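You operate a simulated robot arm through the tools that you are given. There is no shell and no other tool.

Carry out the task below with a simulated robot arm. There is one attempt and no reset: what you move stays moved.

Task
Cap the core by the winder and give it two turns of tape.
Fine: use the cap that the chart gives for the card's end, stand the core in the winder jaws, swing the tape arm on, turn the dial and end with the arm away. Keep the core upright. Set down upright: stub core.
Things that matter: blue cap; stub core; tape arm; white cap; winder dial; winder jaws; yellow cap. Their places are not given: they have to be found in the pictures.

It is judged by the outcome, as a careful person would: the job done as asked, and still so three seconds after it is handed in. It fails if anything else is knocked over, pushed out of place, dropped, spilled or broken. Lids that push on must go on centred and level and be pressed home; caps that screw on are set level and turned clockwise until they are tight.

Robot
A 7-joint arm with a two-finger parallel gripper, fixed in place. Base frame: the origin is at the foot of the arm, x ahead of it, y to its left, z up; the work surface is at about z = 860. Units: mm, degrees, N and s.
Its first joint turns from -132.0 to 132.0 degrees. Payload 3.91 kg.
The tool frame sits at the grasp point between the pads (the TCP): z along the fingers, y along the line on which they close. The tips reach 30 mm beyond it. The gripper opens to 110 mm. The fingers are 20 mm wide and 10 mm thick; the gripper's body (48 by 112 mm) begins 55 mm behind the TCP.
Orientation is that of the tool frame in the base frame, as a unit quaternion [w, x, y, z]. With the fingers straight down and closing along the base's y, the tool's x points along the base's -x, its y along +y and its z along -z.

Tools
- The arm moves only by the tool nudge_tool. Its argument "plan" is a list of rows, each a list of 2 entries, a list of its own where there are three numbers: the shift along the tool's x, y, z in cm, then the turn, a rotation vector about the tool's x, y, z in rad. In form: [[[dx, dy, dz], [rx, ry, rz]], ...]. A call has 1 to 20 rows; each row shifts and turns the commanded pose from where the row before left it, along the tool's axes as they then stand. "claw" is the finger opening in cm, from 0 to 11, set as the call begins (left out, the last holds). Rows are played at 5 a second. More than 50 mm and 8.6 degrees between two rows, or a gripper value outside its range, and nothing of the call is played. A pose out of reach is approached as far as the arm can. The call stops where the force on the tool passes 90 N (or 10 N more than at its start, if that is more) or the arm is blocked; 0.2 s more then pass. Each finger travels about 108 mm/s and halts on what it meets, pressing with about 38 N; the grip force reading is that of the motor and also rises with nothing between the fingers. The clock runs only during rows and for 0.2 s after the last one: add rows that do not move to give the fingers time. It gives the time, the measured TCP pose, the force on the tool (base axes), the opening and the grip force at its end, in the units of the frame above (readings bear some noise), with the torque about the TCP (base axes, N m) and any sound that the robot's microphone picked up.
- Cameras (640 x 400 px; columns grow to the right, rows downward): "scene" is fixed at [47.4, -648.5, 1639.2]; the picture's right is [0.69, -0.73, 0.00], its down [-0.24, -0.23, -0.94] and it looks along [0.69, 0.65, -0.33] (base axes); focal length 341 px, centre (320, 200). "wrist" rides on the gripper at [72, 17, -103] in the tool frame; the picture's right is [-0.23, 0.97, 0.00], its down [-0.76, -0.18, -0.62] and it looks along [-0.61, -0.14, 0.78] (tool axes); focal length 222 px, centre (320, 200).
- grab_frame(camera): a new picture of that camera. No time passes.
- probe_pixels(camera, pixels): there is no depth. For up to 12 entries [column, row, z] of the newest picture of that camera ("zoom" is the newest enlarged one), the place [x, y] in the base frame at which the ray of that pixel passes the height z, good to about 2 mm. No time passes.
- inspect(camera, box): a new picture of the part [left, top, right, bottom] of that camera's present view, enlarged. No time passes.
- job_done(): hands the job in; it is judged then, once.

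Leave the gripper open and the arm clear of the work at the hand-in unless told otherwise.

The tools are called after "Request:" as name(argument=value, ...) on one line, values as JSON. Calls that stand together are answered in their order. nudge_tool: Moves the arm, as the interface text tells. Its arguments: {"type":"object","properties":{"plan":{"type":"array","items":{"type":"array"}},"claw":{"type":"number"}},"required":["plan"]} The other tools are called the same way: grab_frame (camera) takes a picture; probe_pixels (camera, pixels) gives the place at which the rays of pixels pass given heights; inspect (camera, box) takes an enlarged picture of a part of a camera's view; job_done () hands the job in.

At the start:

```text
clock: 0.0
position: [558.3, 350.5, 1336.5]
tcp_rot: [0.001, 0.0, 1.0, -0.001]
force: [-0.7, -0.7, 0.3]
moment: [-0.02, -0.02, -0.01]
grip_width: 109.9
gripper_force: 0.0
```

scene: 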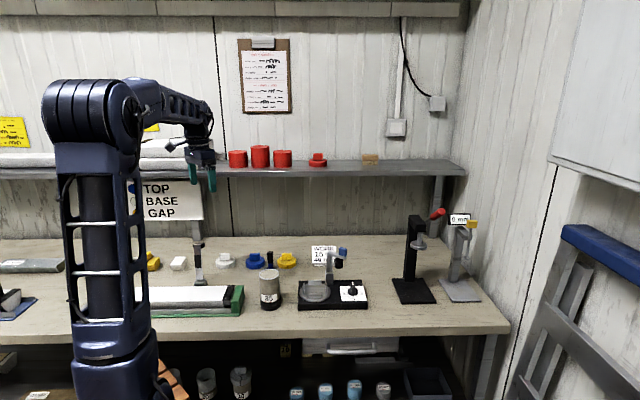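
wrist: 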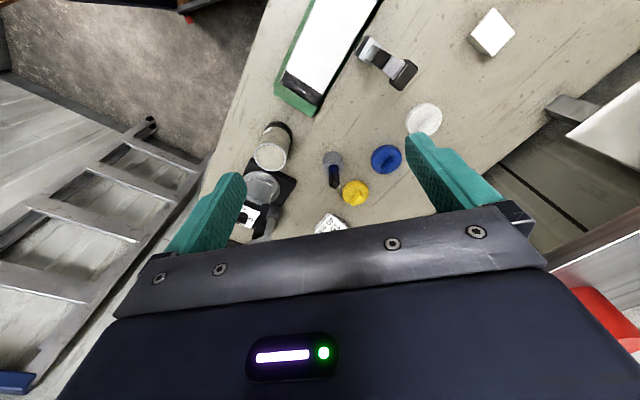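

I see the bench with a core near (270,290), a black winder base near (332,293), three caps (white, blue, yellow) around (225–287, 260), a chart or card on the wall and cards on the bench. I'll take enlarged views of these before moving anything.

Request:
inspect(camera="scene", box=[200, 230, 380, 330])

Request:
inspect(camera="scene", box=[230, 30, 300, 120])

Request:
inspect(camera="scene", box=[290, 230, 370, 280])

Request:
inspect(camera="scene", box=[100, 170, 230, 250])

Request:
inspect(camera="wrist", box=[220, 80, 460, 240])

```text
3.56 times, centred on (290, 280) of scene
```

zoom: 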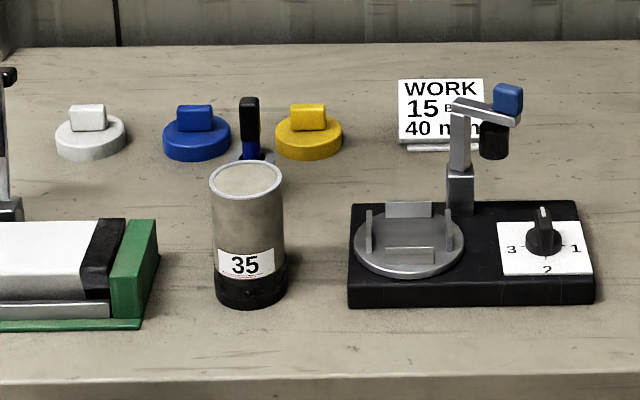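

```text
4.44 times, centred on (265, 75) of scene
```

zoom: 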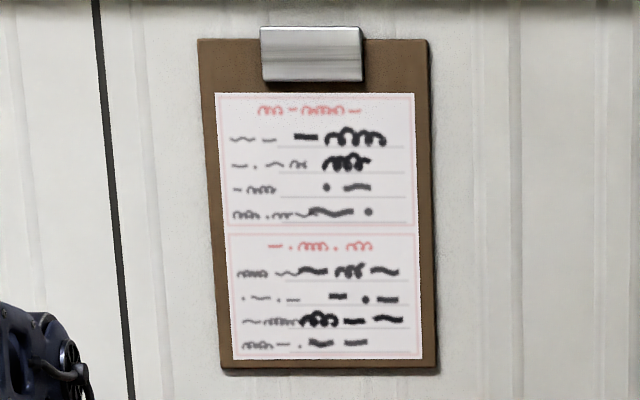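

```text
8.00 times, centred on (330, 255) of scene
```

zoom: 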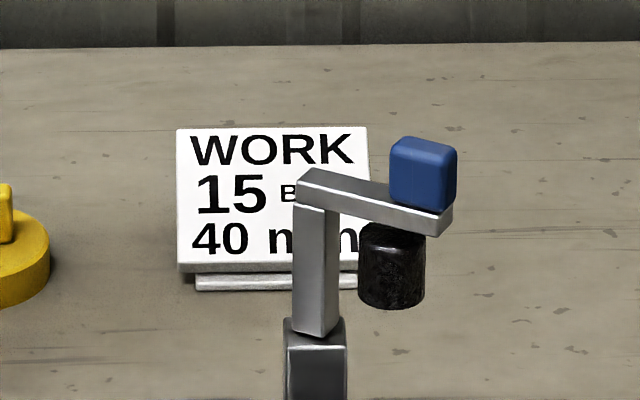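

```text
4.92 times, centred on (165, 210) of scene
```

zoom: 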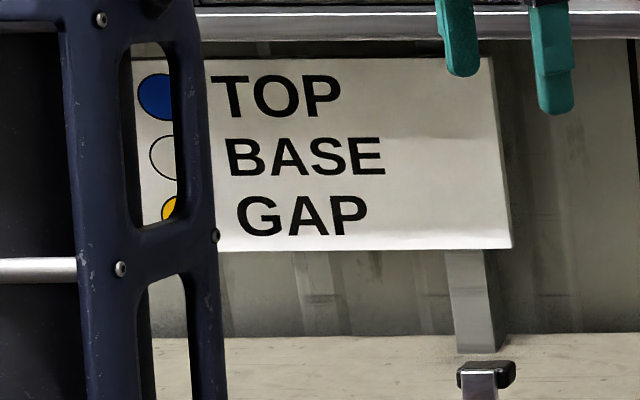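

```text
2.50 times, centred on (340, 160) of wrist
```

zoom: 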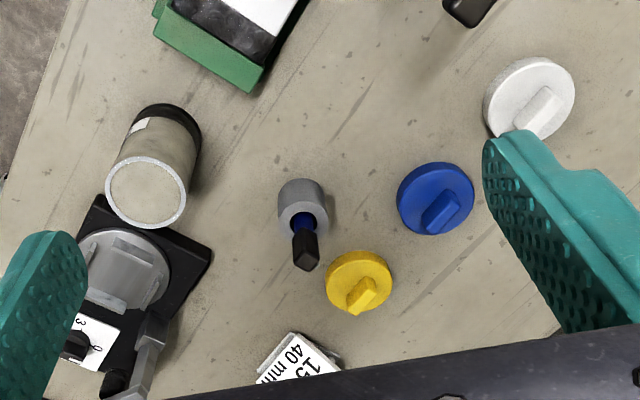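

The card near (325,255) says "WORK 15 B… 40 mm", partly hidden by the tape arm. The chart at (165,200) has coloured dots beside TOP, BASE and GAP, partly hidden by the robot. I'll enlarge the card in the wrist view and probe some positions.

Request:
inspect(camera="wrist", box=[290, 195, 370, 245])

Request:
grab_frame(camera="scene")

Request:
probe_pixels(camera="scene", pixels=[[270, 305, 860], [269, 280, 960], [225, 268, 860], [254, 267, 860], [286, 266, 860], [315, 297, 870], [352, 300, 880], [343, 250, 1000], [332, 307, 860], [270, 270, 860], [320, 262, 880], [198, 280, 860]])

```text
8.00 times, centred on (330, 220) of wrist
```

zoom: 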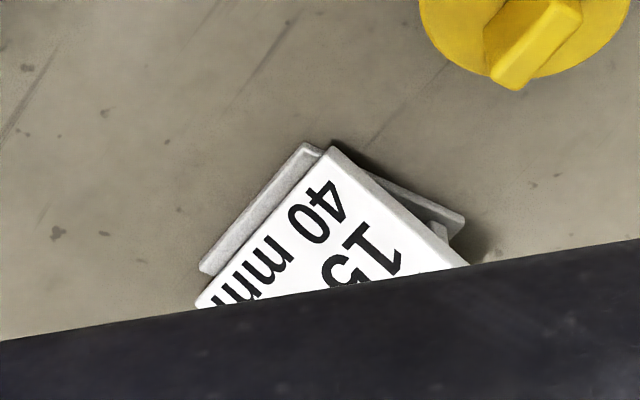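

```text
taken
```

scene: 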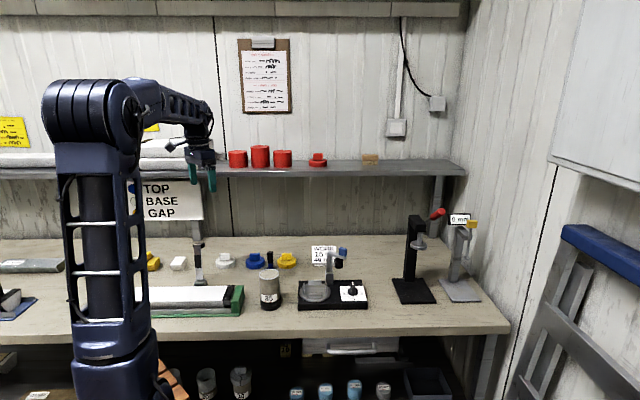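

```text
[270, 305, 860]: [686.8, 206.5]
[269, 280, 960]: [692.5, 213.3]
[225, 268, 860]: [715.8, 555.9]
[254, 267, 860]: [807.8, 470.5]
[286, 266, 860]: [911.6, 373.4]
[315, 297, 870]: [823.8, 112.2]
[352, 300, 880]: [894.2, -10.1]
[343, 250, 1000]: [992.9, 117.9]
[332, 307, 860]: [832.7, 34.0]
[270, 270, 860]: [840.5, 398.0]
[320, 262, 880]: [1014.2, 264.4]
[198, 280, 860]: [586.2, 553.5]
```

The card's middle line is still hidden. I'll move the hand forward, to the right and down (about +140 x, −100 y, −100 z) so the wrist camera can see the card over the gripper. It stays well above everything. I'll also probe the bench's rear edge and the shelf.

Request:
probe_pixels(camera="scene", pixels=[[320, 238, 860], [220, 238, 860], [450, 240, 860], [510, 325, 860], [150, 340, 860], [320, 175, 1100], [320, 175, 1200], [320, 175, 1300], [320, 160, 1200], [415, 300, 860], [455, 298, 860], [240, 300, 900]])

Request:
nudge_tool(plan=[[[-2.8, -2.0, 2.0], [0, 0, 0]], [[-2.8, -2.0, 2.0], [0, 0, 0]], [[-2.8, -2.0, 2.0], [0, 0, 0]], [[-2.8, -2.0, 2.0], [0, 0, 0]], [[-2.8, -2.0, 2.0], [0, 0, 0]], [[0, 0, 0], [0, 0, 0]]])

```text
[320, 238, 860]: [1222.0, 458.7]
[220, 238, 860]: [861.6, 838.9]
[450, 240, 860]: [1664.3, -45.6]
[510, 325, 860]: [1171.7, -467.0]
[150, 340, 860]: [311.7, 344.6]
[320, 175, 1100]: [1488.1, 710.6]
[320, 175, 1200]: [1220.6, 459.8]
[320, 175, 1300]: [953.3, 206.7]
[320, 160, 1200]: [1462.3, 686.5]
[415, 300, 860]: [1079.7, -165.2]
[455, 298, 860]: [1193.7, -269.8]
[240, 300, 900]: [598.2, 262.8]
```

```text
clock: 1.4
position: [696.8, 248.8, 1237.3]
tcp_rot: [0.0, 0.0, 1.0, 0.0]
force: [0.5, -0.5, 0.4]
moment: [0.02, 0.01, 0.02]
grip_width: 109.9
gripper_force: 0.0
```

The hand moved as commanded. I'll look at both cameras now.

Request:
grab_frame(camera="wrist")

Request:
grab_frame(camera="scene")

```text
taken
```

wrist: 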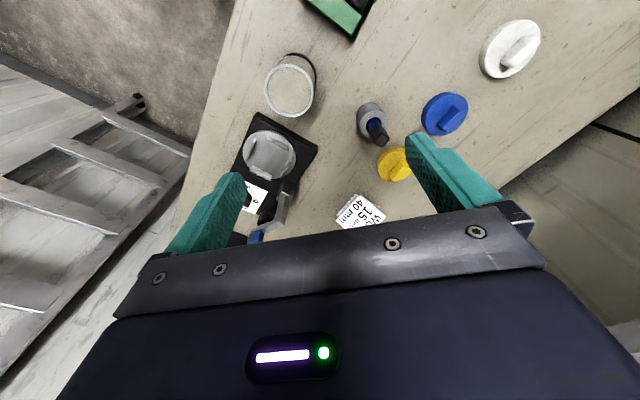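

```text
taken
```

scene: 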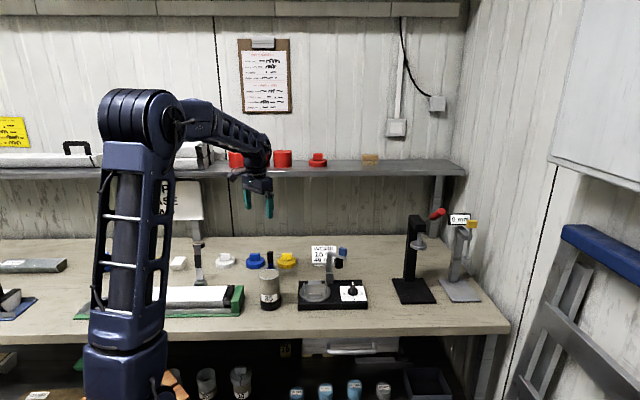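

The card's lower lines show at (358,212) but "WORK" and the end of "15 B" are cut off by the gripper. I'll move another 90 mm forward and 40 mm down.

Request:
nudge_tool(plan=[[[-3.0, 0, 1.3], [0, 0, 0]], [[-3.0, 0, 1.3], [0, 0, 0]], [[-3.0, 0, 1.4], [0, 0, 0]], [[0, 0, 0], [0, 0, 0]]])

Request:
grab_frame(camera="wrist")

Request:
inspect(camera="wrist", box=[320, 140, 440, 215])

```text
clock: 2.4
position: [789.4, 249.8, 1197.3]
tcp_rot: [0.0, 0.0, 1.0, 0.0]
force: [0.4, 0.7, 0.5]
moment: [0.01, -0.02, 0.01]
grip_width: 110.1
gripper_force: 0.1
```

```text
taken
```

wrist: 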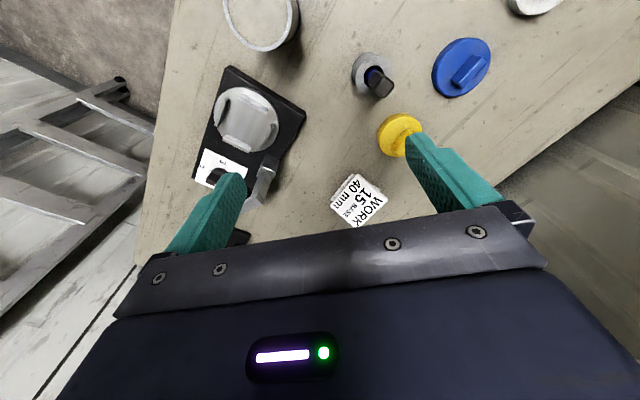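

```text
5.33 times, centred on (380, 178) of wrist
```

zoom: 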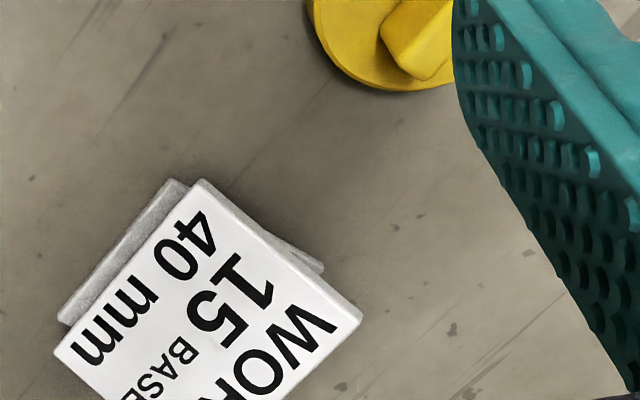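

The card reads "WORK 15 BASE 40 mm", so the end is BASE. The chart's first look paired the white dot with BASE; I'll check that again later with the arm out of the way. Now I'll move back and to the right to get the winder into the centre of the wrist view, staying high.

Request:
nudge_tool(plan=[[[3.0, -2.8, 0.9], [0, 0, 0]], [[3.0, -2.8, 0.9], [0, 0, 0]], [[3.0, -2.8, 0.9], [0, 0, 0]], [[3.0, -2.8, 0.9], [0, 0, 0]], [[3.0, -2.8, 0.9], [0, 0, 0]], [[0, 0, 0], [0, 0, 0]]])

Request:
grab_frame(camera="wrist")

Request:
grab_frame(camera="scene")

```text
clock: 3.8
position: [637.1, 110.1, 1152.4]
tcp_rot: [0.0, 0.0, 1.0, 0.0]
force: [0.7, 1.1, 0.1]
moment: [-0.02, 0.0, -0.01]
grip_width: 109.9
gripper_force: 0.1
```

```text
taken
```

wrist: 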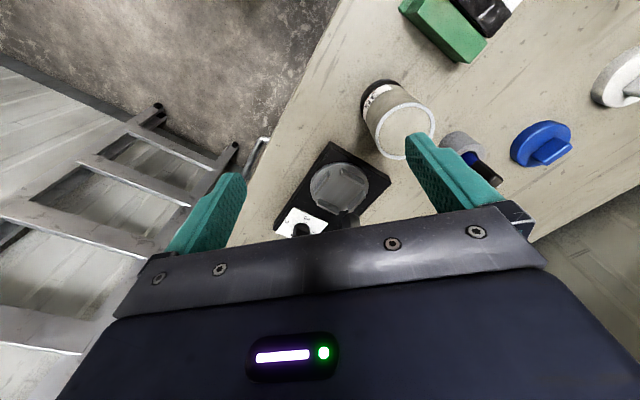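

```text
taken
```

scene: 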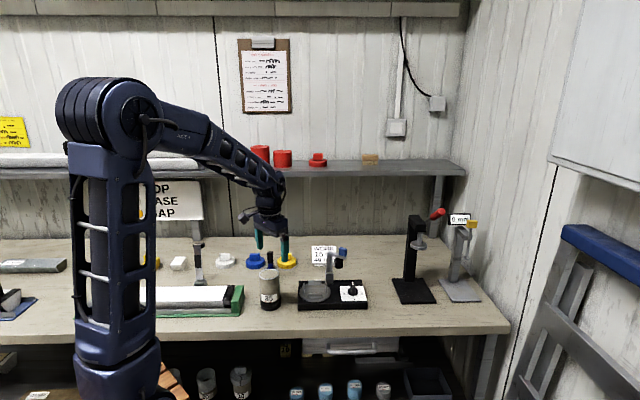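

The winder shows near (340,190) just above the gripper. I'll move 110 mm further forward so it sits clear in the upper half of the picture.

Request:
nudge_tool(plan=[[[-3.7, 0, 0], [0, 0, 0]], [[-3.7, 0, 0], [0, 0, 0]], [[-3.7, 0, 0], [0, 0, 0]], [[0, 0, 0], [0, 0, 0]]])

Request:
inspect(camera="wrist", box=[220, 30, 460, 180])

Request:
grab_frame(camera="wrist")

```text
clock: 4.8
position: [750.7, 111.4, 1153.1]
tcp_rot: [-0.001, 0.0, 1.0, 0.001]
force: [0.5, 0.5, 0.5]
moment: [0.02, -0.01, 0.01]
grip_width: 110.0
gripper_force: 0.0
```

```text
2.67 times, centred on (340, 105) of wrist
```

zoom: 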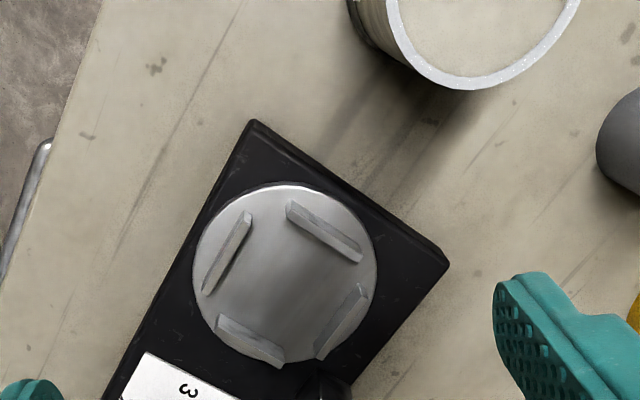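

```text
taken
```

wrist: 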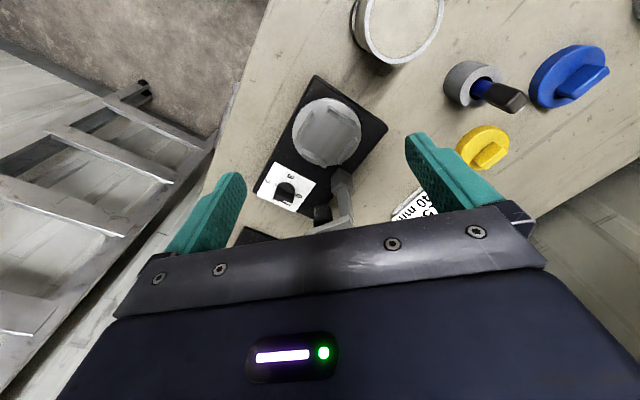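

The jaws are a grey turntable with four upright plates, centred around wrist pixel (327,134). I'll probe the ring, jaws, base corners and core rim at several heights in both cameras, so their heights can be worked out.

Request:
probe_pixels(camera="zoom", pixels=[[285, 275, 880], [285, 275, 900], [285, 288, 900], [228, 253, 900], [342, 322, 900], [323, 232, 900], [250, 342, 900], [255, 120, 885], [447, 265, 885], [193, 275, 885], [377, 275, 885], [285, 184, 885]])

Request:
probe_pixels(camera="scene", pixels=[[315, 298.3, 880], [315, 298.3, 890], [315, 298.3, 900], [298.5, 287.5, 880], [298.5, 287.5, 890], [298.5, 310, 860], [367, 309, 860], [367.5, 303, 880], [299, 316.5, 860], [299, 309, 880], [269, 280.5, 960], [270, 311, 860]])

Request:
inspect(camera="scene", box=[290, 260, 370, 310])

```text
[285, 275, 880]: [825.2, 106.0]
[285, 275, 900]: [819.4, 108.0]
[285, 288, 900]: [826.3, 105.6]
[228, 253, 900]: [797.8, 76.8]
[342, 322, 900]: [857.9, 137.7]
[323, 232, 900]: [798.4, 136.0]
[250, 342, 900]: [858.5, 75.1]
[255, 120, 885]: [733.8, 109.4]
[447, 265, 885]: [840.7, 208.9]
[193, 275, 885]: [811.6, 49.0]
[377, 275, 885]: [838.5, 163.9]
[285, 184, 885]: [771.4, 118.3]
```

```text
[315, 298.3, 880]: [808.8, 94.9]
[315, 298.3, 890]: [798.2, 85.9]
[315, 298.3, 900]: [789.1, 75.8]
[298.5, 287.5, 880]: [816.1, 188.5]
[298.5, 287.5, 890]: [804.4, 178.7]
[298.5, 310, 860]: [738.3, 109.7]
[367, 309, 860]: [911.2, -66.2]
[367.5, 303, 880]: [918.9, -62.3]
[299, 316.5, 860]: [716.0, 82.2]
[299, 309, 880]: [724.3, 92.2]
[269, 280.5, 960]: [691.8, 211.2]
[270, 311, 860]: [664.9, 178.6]
```

```text
8.00 times, centred on (330, 285) of scene
```

zoom: 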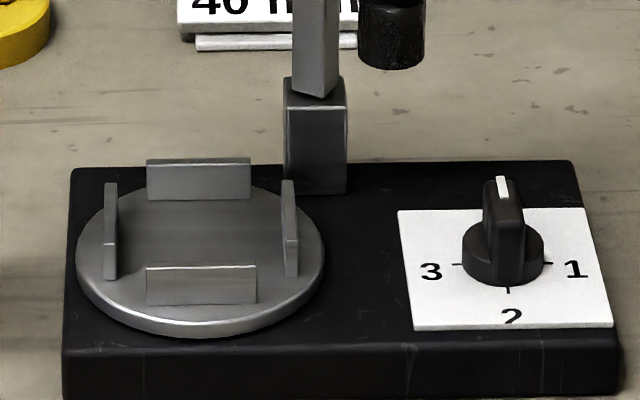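

From this view the dial's white mark points to the back (unmarked, i.e. zero), with 1 to the right, 2 to the front and 3 to the left, so clockwise half a turn reaches 2. My earlier row conversion from the first zoom was off because of its aspect ratio, so I'll probe again directly in this enlarged picture.

Request:
probe_pixels(camera="zoom", pixels=[[200, 253, 880], [200, 253, 885], [200, 253, 890], [72, 170, 880], [578, 162, 880], [620, 342, 880], [62, 350, 880], [62, 397, 860], [316, 190, 880], [503, 265, 880], [503, 230, 900], [570, 270, 880]])

Request:
inspect(camera="wrist", box=[240, 140, 400, 240])

```text
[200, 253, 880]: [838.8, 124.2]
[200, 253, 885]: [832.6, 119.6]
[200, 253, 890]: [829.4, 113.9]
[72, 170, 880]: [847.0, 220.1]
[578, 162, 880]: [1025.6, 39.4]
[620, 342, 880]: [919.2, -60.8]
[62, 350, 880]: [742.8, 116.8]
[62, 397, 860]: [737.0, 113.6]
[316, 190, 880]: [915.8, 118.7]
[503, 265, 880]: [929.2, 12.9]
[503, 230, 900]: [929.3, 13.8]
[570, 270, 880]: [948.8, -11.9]
```

```text
4.00 times, centred on (320, 190) of wrist
```

zoom: 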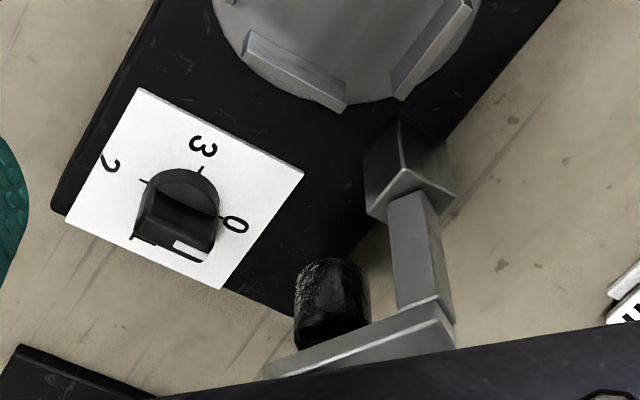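

Readings so far: turntable centre ≈ (824,107), base top ≈ 886, turntable top ≈ 895. The post stands near (909,115), with the tape arm swung away over the back right and a blue block on its end. Next I'll carry the empty hand left at z≈1200 to look at the white cap and, from the scene camera, at the chart.

Request:
nudge_tool(plan=[[[1.1, 4.3, -0.5], [0, 0, 0]], [[1.1, 4.3, -0.5], [0, 0, 0]], [[1.1, 4.3, -0.5], [0, 0, 0]], [[1.1, 4.3, -0.5], [0, 0, 0]], [[1.1, 4.3, -0.5], [0, 0, 0]], [[1.1, 4.3, -0.5], [0, 0, 0]], [[1.1, 4.3, -0.5], [0, 0, 0]], [[1.1, 4.3, -0.5], [0, 0, 0]], [[1.1, 4.3, -0.5], [0, 0, 0]], [[1.1, 4.3, -0.5], [0, 0, 0]], [[0, 0, 0], [0, 0, 0]]])

Request:
grab_frame(camera="scene")

Request:
grab_frame(camera="wrist")

Request:
inspect(camera="scene", box=[110, 170, 222, 240])

```text
clock: 7.2
position: [640.3, 538.4, 1202.8]
tcp_rot: [0.0, -0.001, 1.0, 0.0]
force: [0.1, 0.3, -0.3]
moment: [0.01, 0.03, 0.0]
grip_width: 110.1
gripper_force: 0.1
```

```text
taken
```

scene: 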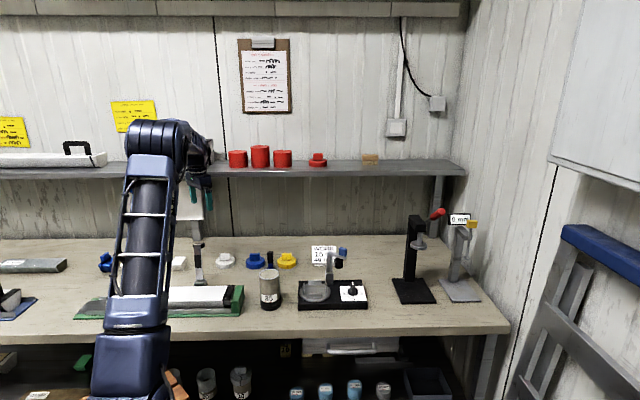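

```text
taken
```

wrist: 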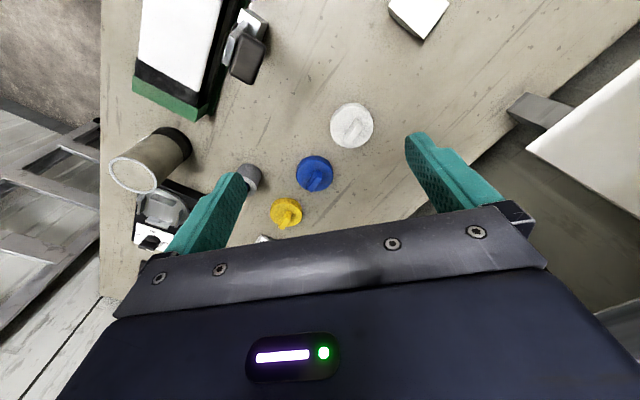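

```text
5.71 times, centred on (166, 205) of scene
```

zoom: 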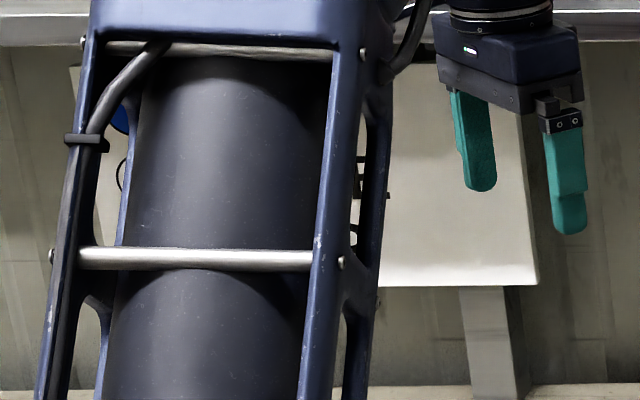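

The arm hides the chart again apart from slivers (blue at the top row, an outlined circle at the BASE row). I'll enlarge the sign in the wrist view on the right and the white cap at (352,125).

Request:
inspect(camera="wrist", box=[500, 50, 640, 180])

Request:
inspect(camera="wrist", box=[232, 70, 392, 170])

```text
3.08 times, centred on (570, 115) of wrist
```

zoom: 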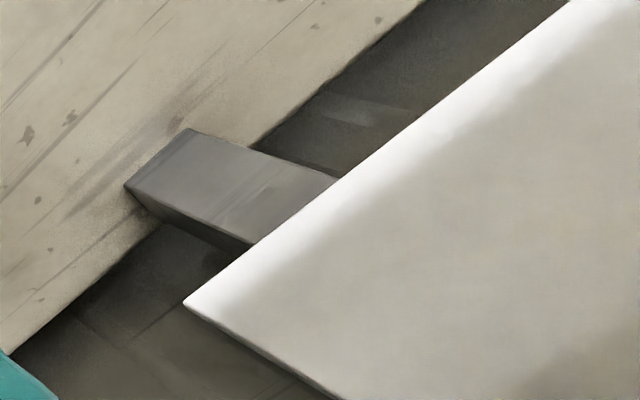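

```text
4.00 times, centred on (312, 120) of wrist
```

zoom: 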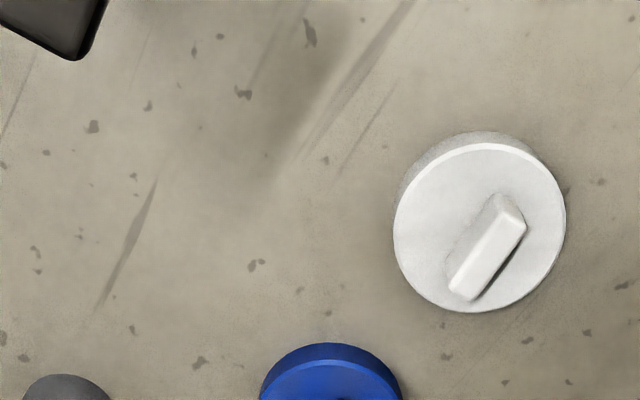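

The white cap's disc centre is near zoom (480,228) and its tab runs from about (468,292) to (512,212). I'll probe these at a few likely heights.

Request:
probe_pixels(camera="zoom", pixels=[[480, 228, 870], [480, 228, 880], [480, 228, 890], [470, 298, 900], [525, 222, 900], [450, 285, 900], [503, 205, 900], [394, 225, 880], [566, 225, 880], [480, 145, 880], [480, 312, 880], [480, 312, 860]])

Request:
inspect(camera="scene", box=[200, 240, 280, 290])

```text
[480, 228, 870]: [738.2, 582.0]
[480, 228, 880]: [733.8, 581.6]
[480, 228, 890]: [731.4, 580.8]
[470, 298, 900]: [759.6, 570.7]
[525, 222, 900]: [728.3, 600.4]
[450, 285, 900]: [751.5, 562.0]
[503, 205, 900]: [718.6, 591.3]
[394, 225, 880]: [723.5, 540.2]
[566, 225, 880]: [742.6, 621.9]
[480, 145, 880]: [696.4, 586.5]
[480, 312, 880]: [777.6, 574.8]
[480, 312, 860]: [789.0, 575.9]
```

```text
8.00 times, centred on (240, 265) of scene
```

zoom: 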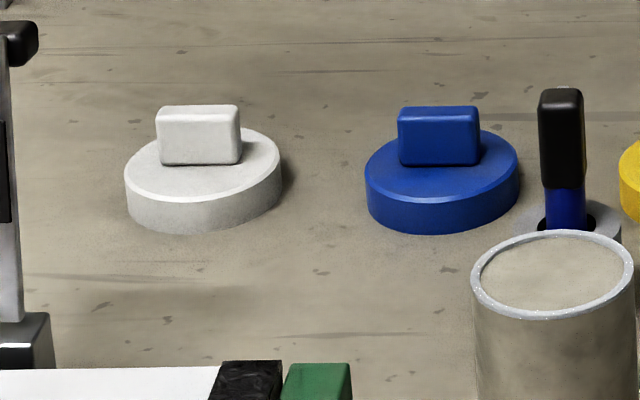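

Probing the same cap in the scene enlargement to fix its height.

Request:
probe_pixels(camera="zoom", pixels=[[203, 165, 870], [203, 165, 880], [203, 165, 885], [203, 165, 890], [203, 165, 900], [199, 107, 900], [199, 107, 910], [199, 107, 920], [203, 233, 860], [551, 276, 960], [551, 276, 970], [551, 276, 980]])

```text
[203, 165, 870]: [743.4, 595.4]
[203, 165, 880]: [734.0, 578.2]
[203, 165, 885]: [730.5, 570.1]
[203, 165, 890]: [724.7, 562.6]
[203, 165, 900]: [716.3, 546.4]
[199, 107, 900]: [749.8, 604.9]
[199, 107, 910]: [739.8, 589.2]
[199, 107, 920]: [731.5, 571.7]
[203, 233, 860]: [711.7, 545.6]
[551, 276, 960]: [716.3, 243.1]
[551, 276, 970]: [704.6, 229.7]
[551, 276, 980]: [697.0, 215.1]
```

The two views agree: the white cap's disc top is at z≈879, centred ≈ (734.5,581), with a tab about 44×12 mm and its top at ≈ 914, running along the bench. I'll move above it to z≈1103 and turn the tool +0.785 rad about its z, so the fingers close across the tab.

Request:
nudge_tool(plan=[[[-3.14, 1.42, 3.33], [0, 0, 0]], [[-3.14, 1.42, 3.33], [0, 0, 0]], [[-3.14, 1.42, 3.33], [0, 0, 0]], [[0, 0, 0], [0, 0, 0.131]], [[0, 0, 0], [0, 0, 0.131]], [[0, 0, 0], [0, 0, 0.131]], [[0, 0, 0], [0, 0, 0.131]], [[0, 0, 0], [0, 0, 0.131]], [[0, 0, 0], [0, 0, 0.13]], [[0, 0, 0], [0, 0, 0]]])

Request:
grab_frame(camera="wrist")

Request:
grab_frame(camera="scene")

```text
clock: 9.4
position: [734.2, 583.9, 1101.8]
tcp_rot: [0.0, 0.383, 0.924, 0.0]
force: [0.8, 0.8, 0.4]
moment: [0.01, 0.0, -0.02]
grip_width: 109.7
gripper_force: 0.0
```

```text
taken
```

wrist: 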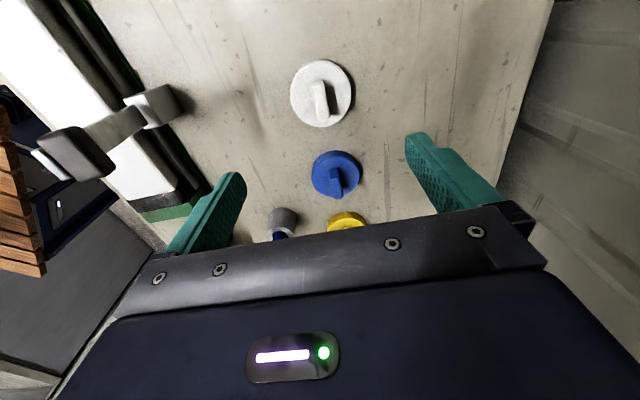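

```text
taken
```

scene: 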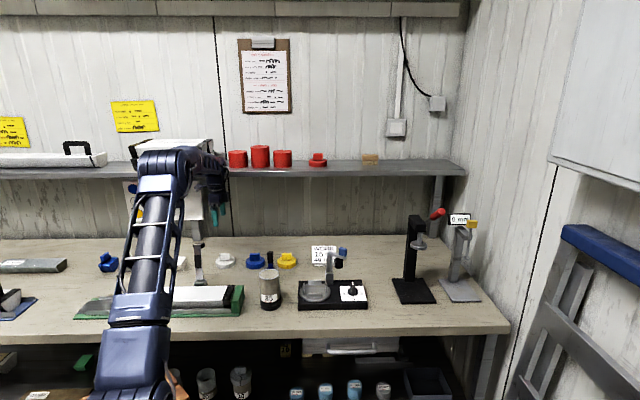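

The chart's left edge is now showing past the arm around (133,190), so I'll enlarge it. I'll also enlarge the white cap in the wrist view.

Request:
inspect(camera="scene", box=[112, 172, 192, 222])

Request:
inspect(camera="wrist", box=[260, 40, 388, 120])

Request:
probe_pixels(camera="wrist", pixels=[[322, 93, 879], [322, 98, 914]])

```text
8.00 times, centred on (152, 197) of scene
```

zoom: 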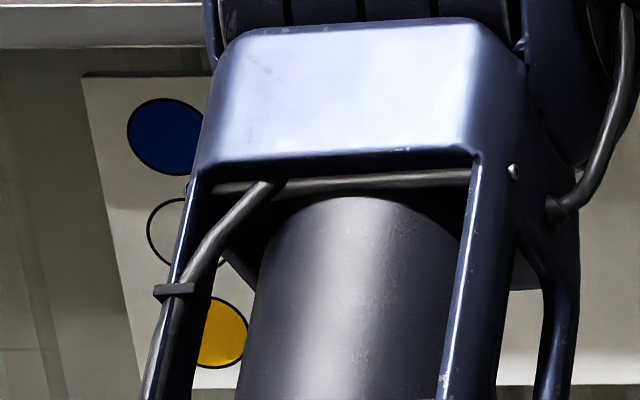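

```text
5.00 times, centred on (324, 80) of wrist
```

zoom: 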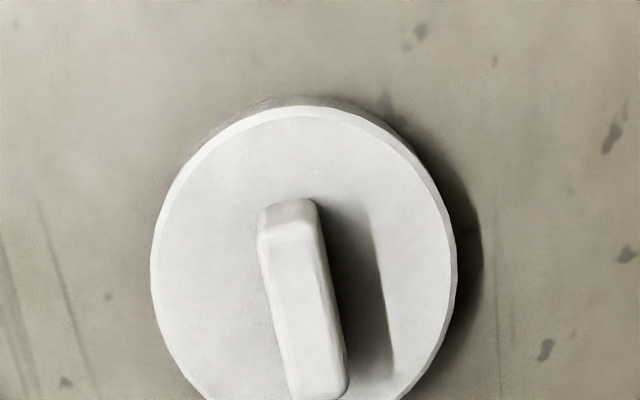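

```text
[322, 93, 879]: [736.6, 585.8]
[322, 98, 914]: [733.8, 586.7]
```

The chart is confirmed: blue dot by TOP, white by BASE, yellow by GAP. The card says BASE, so the white cap is the right one. I'll take a full enlargement of the cap for fine centring.

Request:
inspect(camera="wrist", box=[256, 54, 384, 134])

```text
5.00 times, centred on (320, 94) of wrist
```

zoom: 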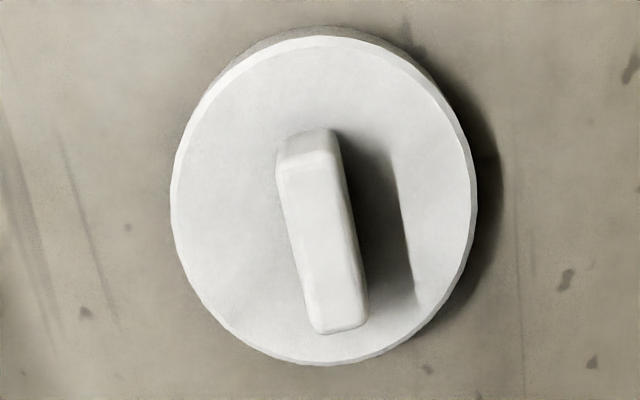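

Probing the disc edges at z 879 and the tab's top corners at z 914.

Request:
probe_pixels(camera="zoom", pixels=[[171, 198, 879], [477, 198, 879], [324, 36, 879], [324, 365, 879], [324, 200, 879], [280, 172, 914], [334, 158, 914], [316, 332, 914], [366, 322, 914], [323, 246, 914]])

```text
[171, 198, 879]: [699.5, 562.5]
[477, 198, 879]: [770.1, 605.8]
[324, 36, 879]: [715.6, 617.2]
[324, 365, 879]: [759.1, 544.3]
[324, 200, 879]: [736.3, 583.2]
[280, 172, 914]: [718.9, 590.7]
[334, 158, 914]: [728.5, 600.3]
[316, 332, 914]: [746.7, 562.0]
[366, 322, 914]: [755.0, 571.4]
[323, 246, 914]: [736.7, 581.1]
```

Disc and tab centres agree on ≈ (736.7,581.7), with the tab direction about −46.7°. I'll shift by a few mm, turn +0.026 rad, narrow the fingers to 40 mm and go down to about z 921.

Request:
nudge_tool(plan=[[[-0.35, 0.06, 0], [0, 0, 0.026]], [[0, 0, 3.5], [0, 0, 0]], [[0, 0, 4.0], [0, 0, 0]], [[0, 0, 4.0], [0, 0, 0]], [[0, 0, 4.0], [0, 0, 0]], [[0, 0, 2.5], [0, 0, 0]], [[0, 0, 0], [0, 0, 0]]], claw=4.0)

Request:
grab_frame(camera="wrist")

Request:
inspect(camera="scene", box=[190, 230, 270, 280])

```text
clock: 11.0
position: [739.3, 581.4, 921.5]
tcp_rot: [-0.001, 0.394, 0.919, 0.0]
force: [1.0, 0.8, 0.5]
moment: [0.0, -0.01, -0.02]
grip_width: 40.0
gripper_force: 0.0
```

```text
taken
```

wrist: 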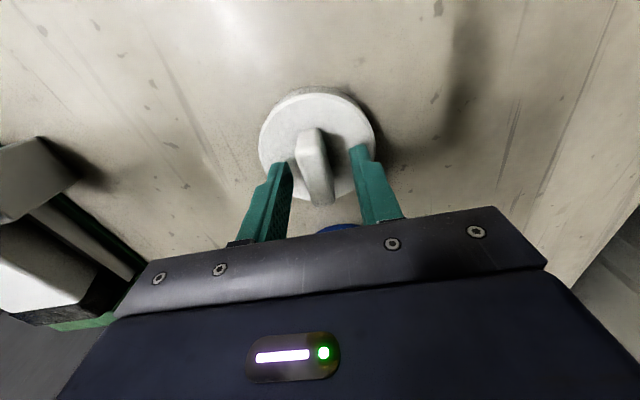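

```text
8.00 times, centred on (230, 255) of scene
```

zoom: 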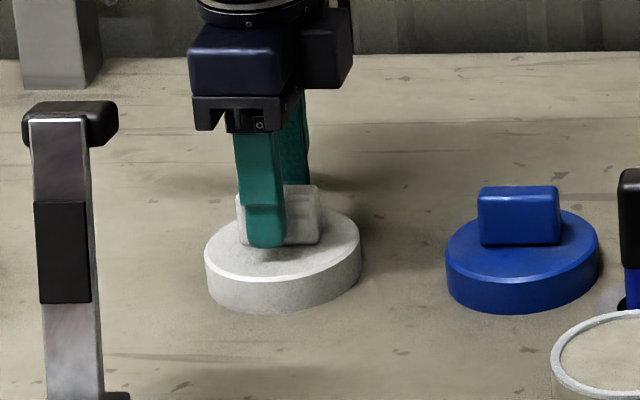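

The fingers straddle the tab, and the scene view shows them just above the disc. I'll go down 9 mm more and then close on the tab.

Request:
nudge_tool(plan=[[[0, 0, 0.5], [0, 0, 0]], [[0, 0, 0.4], [0, 0, 0]], [[0, 0, 0], [0, 0, 0]]])

Request:
nudge_tool(plan=[[[0, 0, 0], [0, 0, 0]], [[0, 0, 0], [0, 0, 0]], [[0, 0, 0], [0, 0, 0]], [[0, 0, 0], [0, 0, 0]]], claw=0)

```text
clock: 11.8
position: [739.0, 580.4, 912.2]
tcp_rot: [0.001, 0.395, 0.919, 0.0]
force: [0.2, -0.3, -0.3]
moment: [0.02, -0.03, 0.02]
grip_width: 39.9
gripper_force: 0.0
```

```text
clock: 12.8
position: [738.7, 581.5, 913.1]
tcp_rot: [0.0, 0.394, 0.919, 0.0]
force: [1.0, -0.2, -0.1]
moment: [0.01, 0.0, -0.02]
grip_width: 14.9
gripper_force: 38.4
```

The tab is gripped (14.9 mm, 38 N). I'll lift straight up 210 mm, then check the hold with both cameras.

Request:
nudge_tool(plan=[[[0, 0, -2.0], [0, 0, 0]], [[0, 0, -3.8], [0, 0, 0]], [[0, 0, -3.8], [0, 0, 0]], [[0, 0, -3.8], [0, 0, 0]], [[0, 0, -3.8], [0, 0, 0]], [[0, 0, -3.8], [0, 0, 0]], [[0, 0, 0], [0, 0, 0]]])

Request:
grab_frame(camera="wrist")

Request:
grab_frame(camera="scene")

```text
clock: 14.4
position: [737.4, 582.8, 1123.1]
tcp_rot: [0.0, 0.395, 0.919, -0.001]
force: [-1.1, -0.4, -0.2]
moment: [-0.03, 0.02, 0.02]
grip_width: 14.6
gripper_force: 37.7
```

```text
taken
```

wrist: 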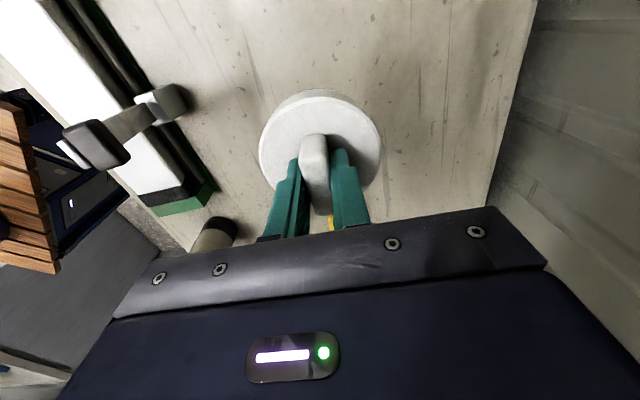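

```text
taken
```

scene: 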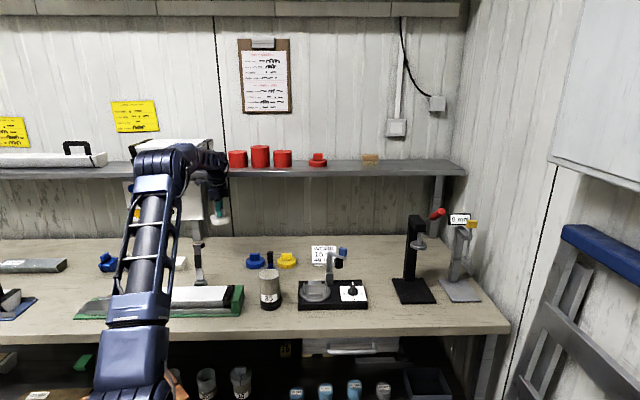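

The cap came up level in the fingers. I'll measure where the disc centre sits relative to the TCP. Its top plane should be about 34 mm below the TCP, near z 1089.

Request:
inspect(camera="wrist", box=[240, 80, 400, 180])

Request:
inspect(camera="scene", box=[180, 180, 260, 230])

```text
4.00 times, centred on (320, 130) of wrist
```

zoom: 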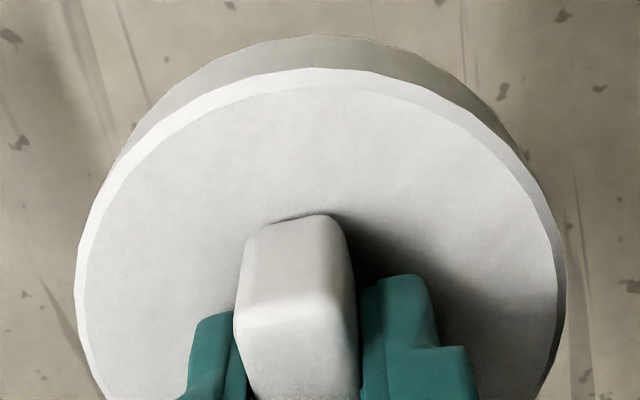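

```text
8.00 times, centred on (220, 205) of scene
```

zoom: 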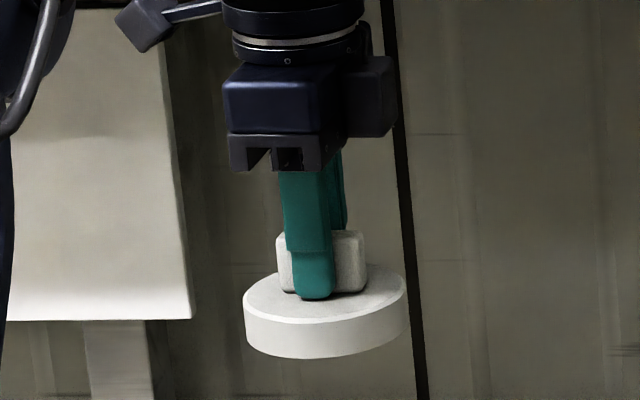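

Probing the disc edges at z 1089 to get the centre offset from the TCP.

Request:
inspect(camera="wrist", box=[240, 80, 400, 180])

Request:
probe_pixels(camera="zoom", pixels=[[76, 275, 1087], [566, 265, 1087], [321, 68, 1087], [321, 270, 1087], [320, 35, 1068], [130, 140, 1087], [520, 150, 1087]])

```text
4.00 times, centred on (320, 130) of wrist
```

zoom: 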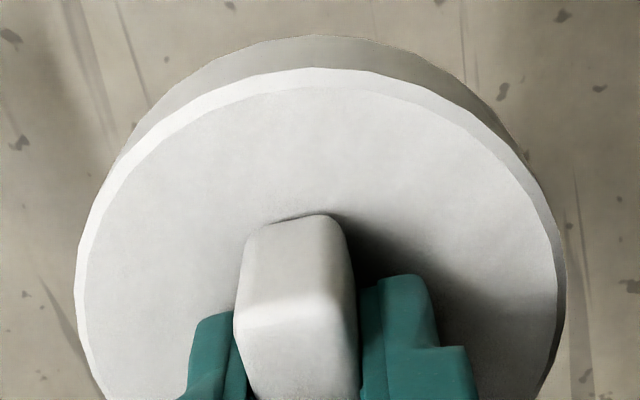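

```text
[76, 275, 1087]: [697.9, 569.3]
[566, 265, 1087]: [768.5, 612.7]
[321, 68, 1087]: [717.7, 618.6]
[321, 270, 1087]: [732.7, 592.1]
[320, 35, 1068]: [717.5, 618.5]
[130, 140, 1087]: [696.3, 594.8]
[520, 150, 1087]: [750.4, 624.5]
```

The circle fit puts the cap centre at ≈ (737.3,583.8), within about 1 mm of the TCP. I'll carry it at z≈1123, above the other caps and the cup, to about (800,300), so the core can be measured to the left of the held cap.

Request:
nudge_tool(plan=[[[-3.54, -2.14, 0], [0, 0, 0]], [[-3.54, -2.14, 0], [0, 0, 0]], [[-3.54, -2.14, 0], [0, 0, 0]], [[-3.54, -2.14, 0], [0, 0, 0]], [[-3.54, -2.14, 0], [0, 0, 0]], [[-3.54, -2.14, 0], [0, 0, 0]], [[-3.54, -2.14, 0], [0, 0, 0]], [[0, 0, 0], [0, 0, 0]]])

Request:
grab_frame(camera="wrist")

Request:
grab_frame(camera="scene")

```text
clock: 16.2
position: [801.3, 298.9, 1122.0]
tcp_rot: [0.0, 0.395, 0.919, 0.0]
force: [-1.1, -0.4, -0.8]
moment: [-0.01, 0.0, 0.03]
grip_width: 14.8
gripper_force: 37.9
```

```text
taken
```

wrist: 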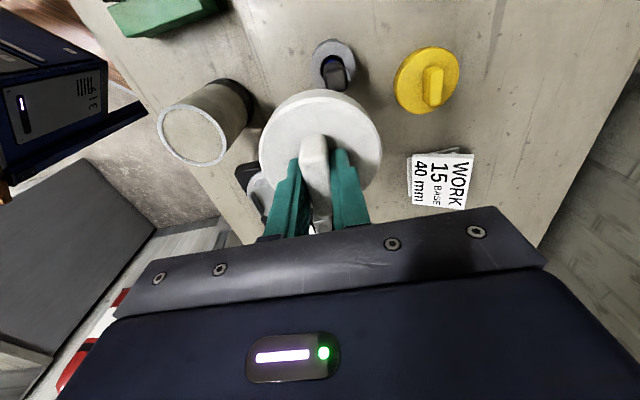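

```text
taken
```

scene: 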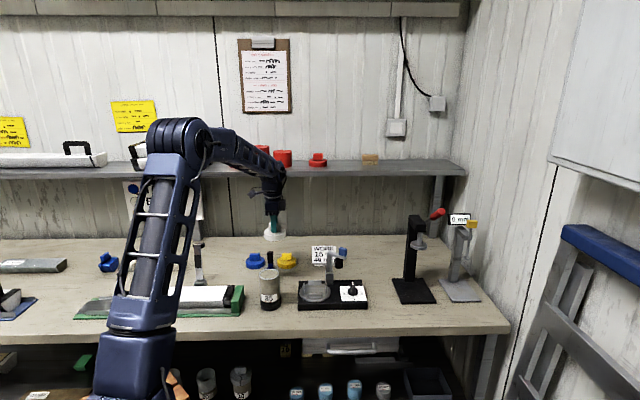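

The wrist view now shows the core's rim at about (192,135) and its base near (235,100). I'll enlarge that, along with the same core in the scene view.

Request:
inspect(camera="scene", box=[230, 262, 310, 312])

Request:
probe_pixels(camera="zoom", pixels=[[238, 95, 980], [392, 95, 980], [311, 55, 980], [311, 145, 980], [311, 98, 970], [311, 98, 980], [311, 98, 990]])

Request:
inspect(camera="wrist", box=[136, 65, 264, 175])

```text
8.00 times, centred on (270, 287) of scene
```

zoom: 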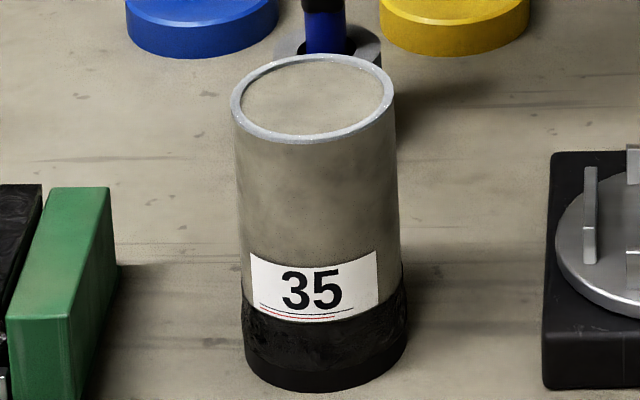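

```text
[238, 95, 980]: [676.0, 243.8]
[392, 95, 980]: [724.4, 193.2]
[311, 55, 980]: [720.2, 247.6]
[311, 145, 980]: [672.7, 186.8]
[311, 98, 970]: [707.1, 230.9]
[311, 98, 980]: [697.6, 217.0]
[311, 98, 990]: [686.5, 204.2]
```

```text
3.64 times, centred on (200, 120) of wrist
```

zoom: 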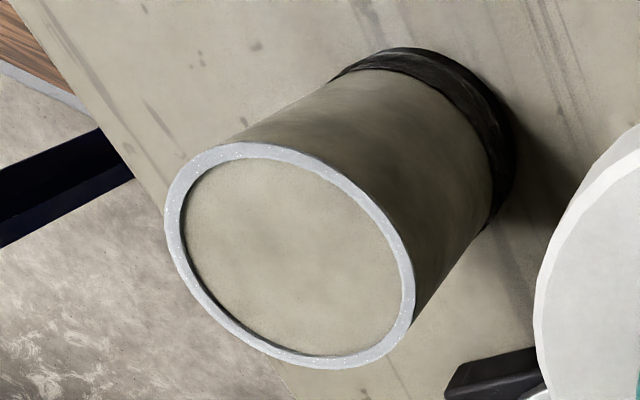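

Now probing the rim and base in the wrist enlargement at a few heights, to compare with the scene's results.

Request:
probe_pixels(camera="zoom", pixels=[[290, 257, 970], [290, 257, 980], [290, 257, 985], [290, 257, 990], [164, 215, 985], [415, 300, 985], [245, 142, 985], [335, 370, 985], [200, 160, 985], [390, 225, 985], [205, 315, 985], [515, 150, 860]])

Request:
inspect(camera="scene", box=[230, 262, 310, 312])

Request:
probe_pixels(camera="zoom", pixels=[[231, 99, 985], [395, 99, 985], [313, 54, 985], [313, 145, 985], [313, 98, 985], [313, 98, 988], [325, 392, 860], [243, 350, 860], [408, 335, 860]])

```text
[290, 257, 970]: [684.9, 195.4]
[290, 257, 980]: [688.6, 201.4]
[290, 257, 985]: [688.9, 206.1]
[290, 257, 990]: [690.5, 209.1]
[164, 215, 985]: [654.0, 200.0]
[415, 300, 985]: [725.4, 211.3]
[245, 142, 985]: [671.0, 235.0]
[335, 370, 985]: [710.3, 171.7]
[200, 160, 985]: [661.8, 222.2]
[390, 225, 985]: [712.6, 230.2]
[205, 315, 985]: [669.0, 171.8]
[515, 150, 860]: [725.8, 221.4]
```

```text
8.00 times, centred on (270, 287) of scene
```

zoom: 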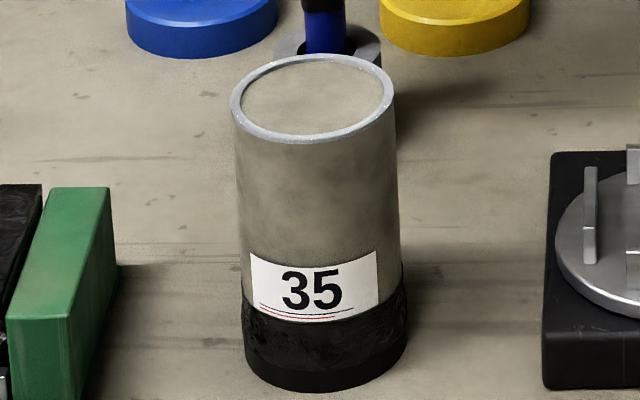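

```text
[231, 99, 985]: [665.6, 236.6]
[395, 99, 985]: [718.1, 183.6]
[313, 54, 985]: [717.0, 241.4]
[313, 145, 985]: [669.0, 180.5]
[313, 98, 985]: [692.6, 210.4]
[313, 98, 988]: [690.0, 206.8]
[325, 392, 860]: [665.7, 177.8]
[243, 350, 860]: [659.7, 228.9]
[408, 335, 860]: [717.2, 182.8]
```

The core reads centre ≈ (690.5,205.5), rim z ≈ 988, diameter ≈ 75. To cancel camera bias, I'll measure the held cap with the scene camera too (near (274,237)).

Request:
inspect(camera="scene", box=[234, 200, 314, 250])

```text
8.00 times, centred on (274, 225) of scene
```

zoom: 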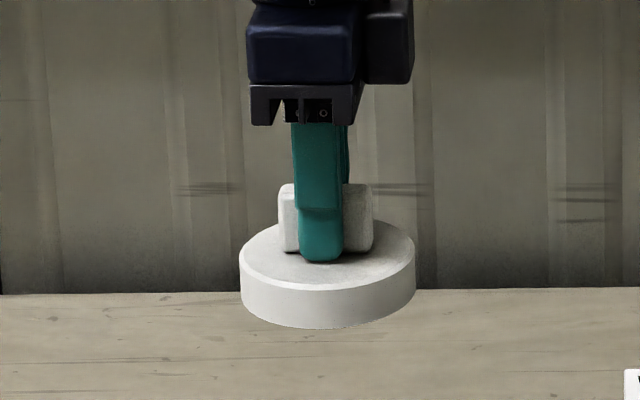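

Probing the cap's disc in this view at its expected height.

Request:
probe_pixels(camera="zoom", pixels=[[327.5, 254, 1088], [239, 258, 1088], [416, 250, 1088], [327, 219, 1088], [327, 290, 1088], [327, 328, 1069], [319, 255, 1092]])

```text
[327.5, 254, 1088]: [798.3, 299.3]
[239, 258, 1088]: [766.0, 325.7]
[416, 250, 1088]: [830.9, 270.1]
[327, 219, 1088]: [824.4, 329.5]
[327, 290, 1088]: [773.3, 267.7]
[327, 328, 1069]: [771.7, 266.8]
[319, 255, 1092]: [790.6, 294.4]
```

The cap tracks the TCP to within about 1 mm sideways. I'll move over the core at (690.5,204.8) and lower to TCP z≈1060, leaving the cap's skirt about 19 mm above the rim, and check there.

Request:
nudge_tool(plan=[[[0.21, -3.63, 0], [0, 0, 0]], [[0.21, -3.63, 0], [0, 0, 0]], [[0.21, -3.63, 0], [0, 0, 0]], [[0.2, -3.62, 0], [0, 0, 0]], [[0, 0, 3.1], [0, 0, 0]], [[0, 0, 3.1], [0, 0, 0]], [[0, 0, 0], [0, 0, 0]], [[0, 0, 0], [0, 0, 0]]])

Request:
inspect(camera="scene", box=[230, 242, 310, 292])

Request:
grab_frame(camera="wrist")

```text
clock: 18.0
position: [685.3, 205.2, 1059.1]
tcp_rot: [0.0, 0.394, 0.919, 0.0]
force: [-0.2, 0.1, 0.0]
moment: [-0.02, 0.0, -0.01]
grip_width: 14.9
gripper_force: 38.4
```

```text
8.00 times, centred on (270, 267) of scene
```

zoom: 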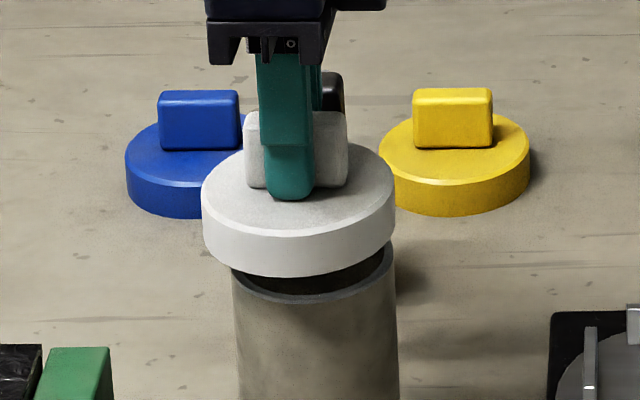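

```text
taken
```

wrist: 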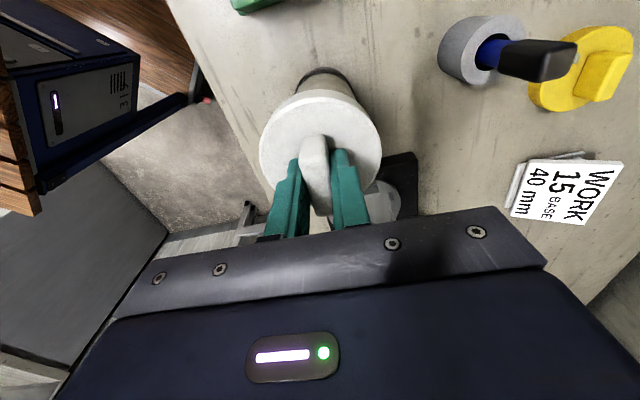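

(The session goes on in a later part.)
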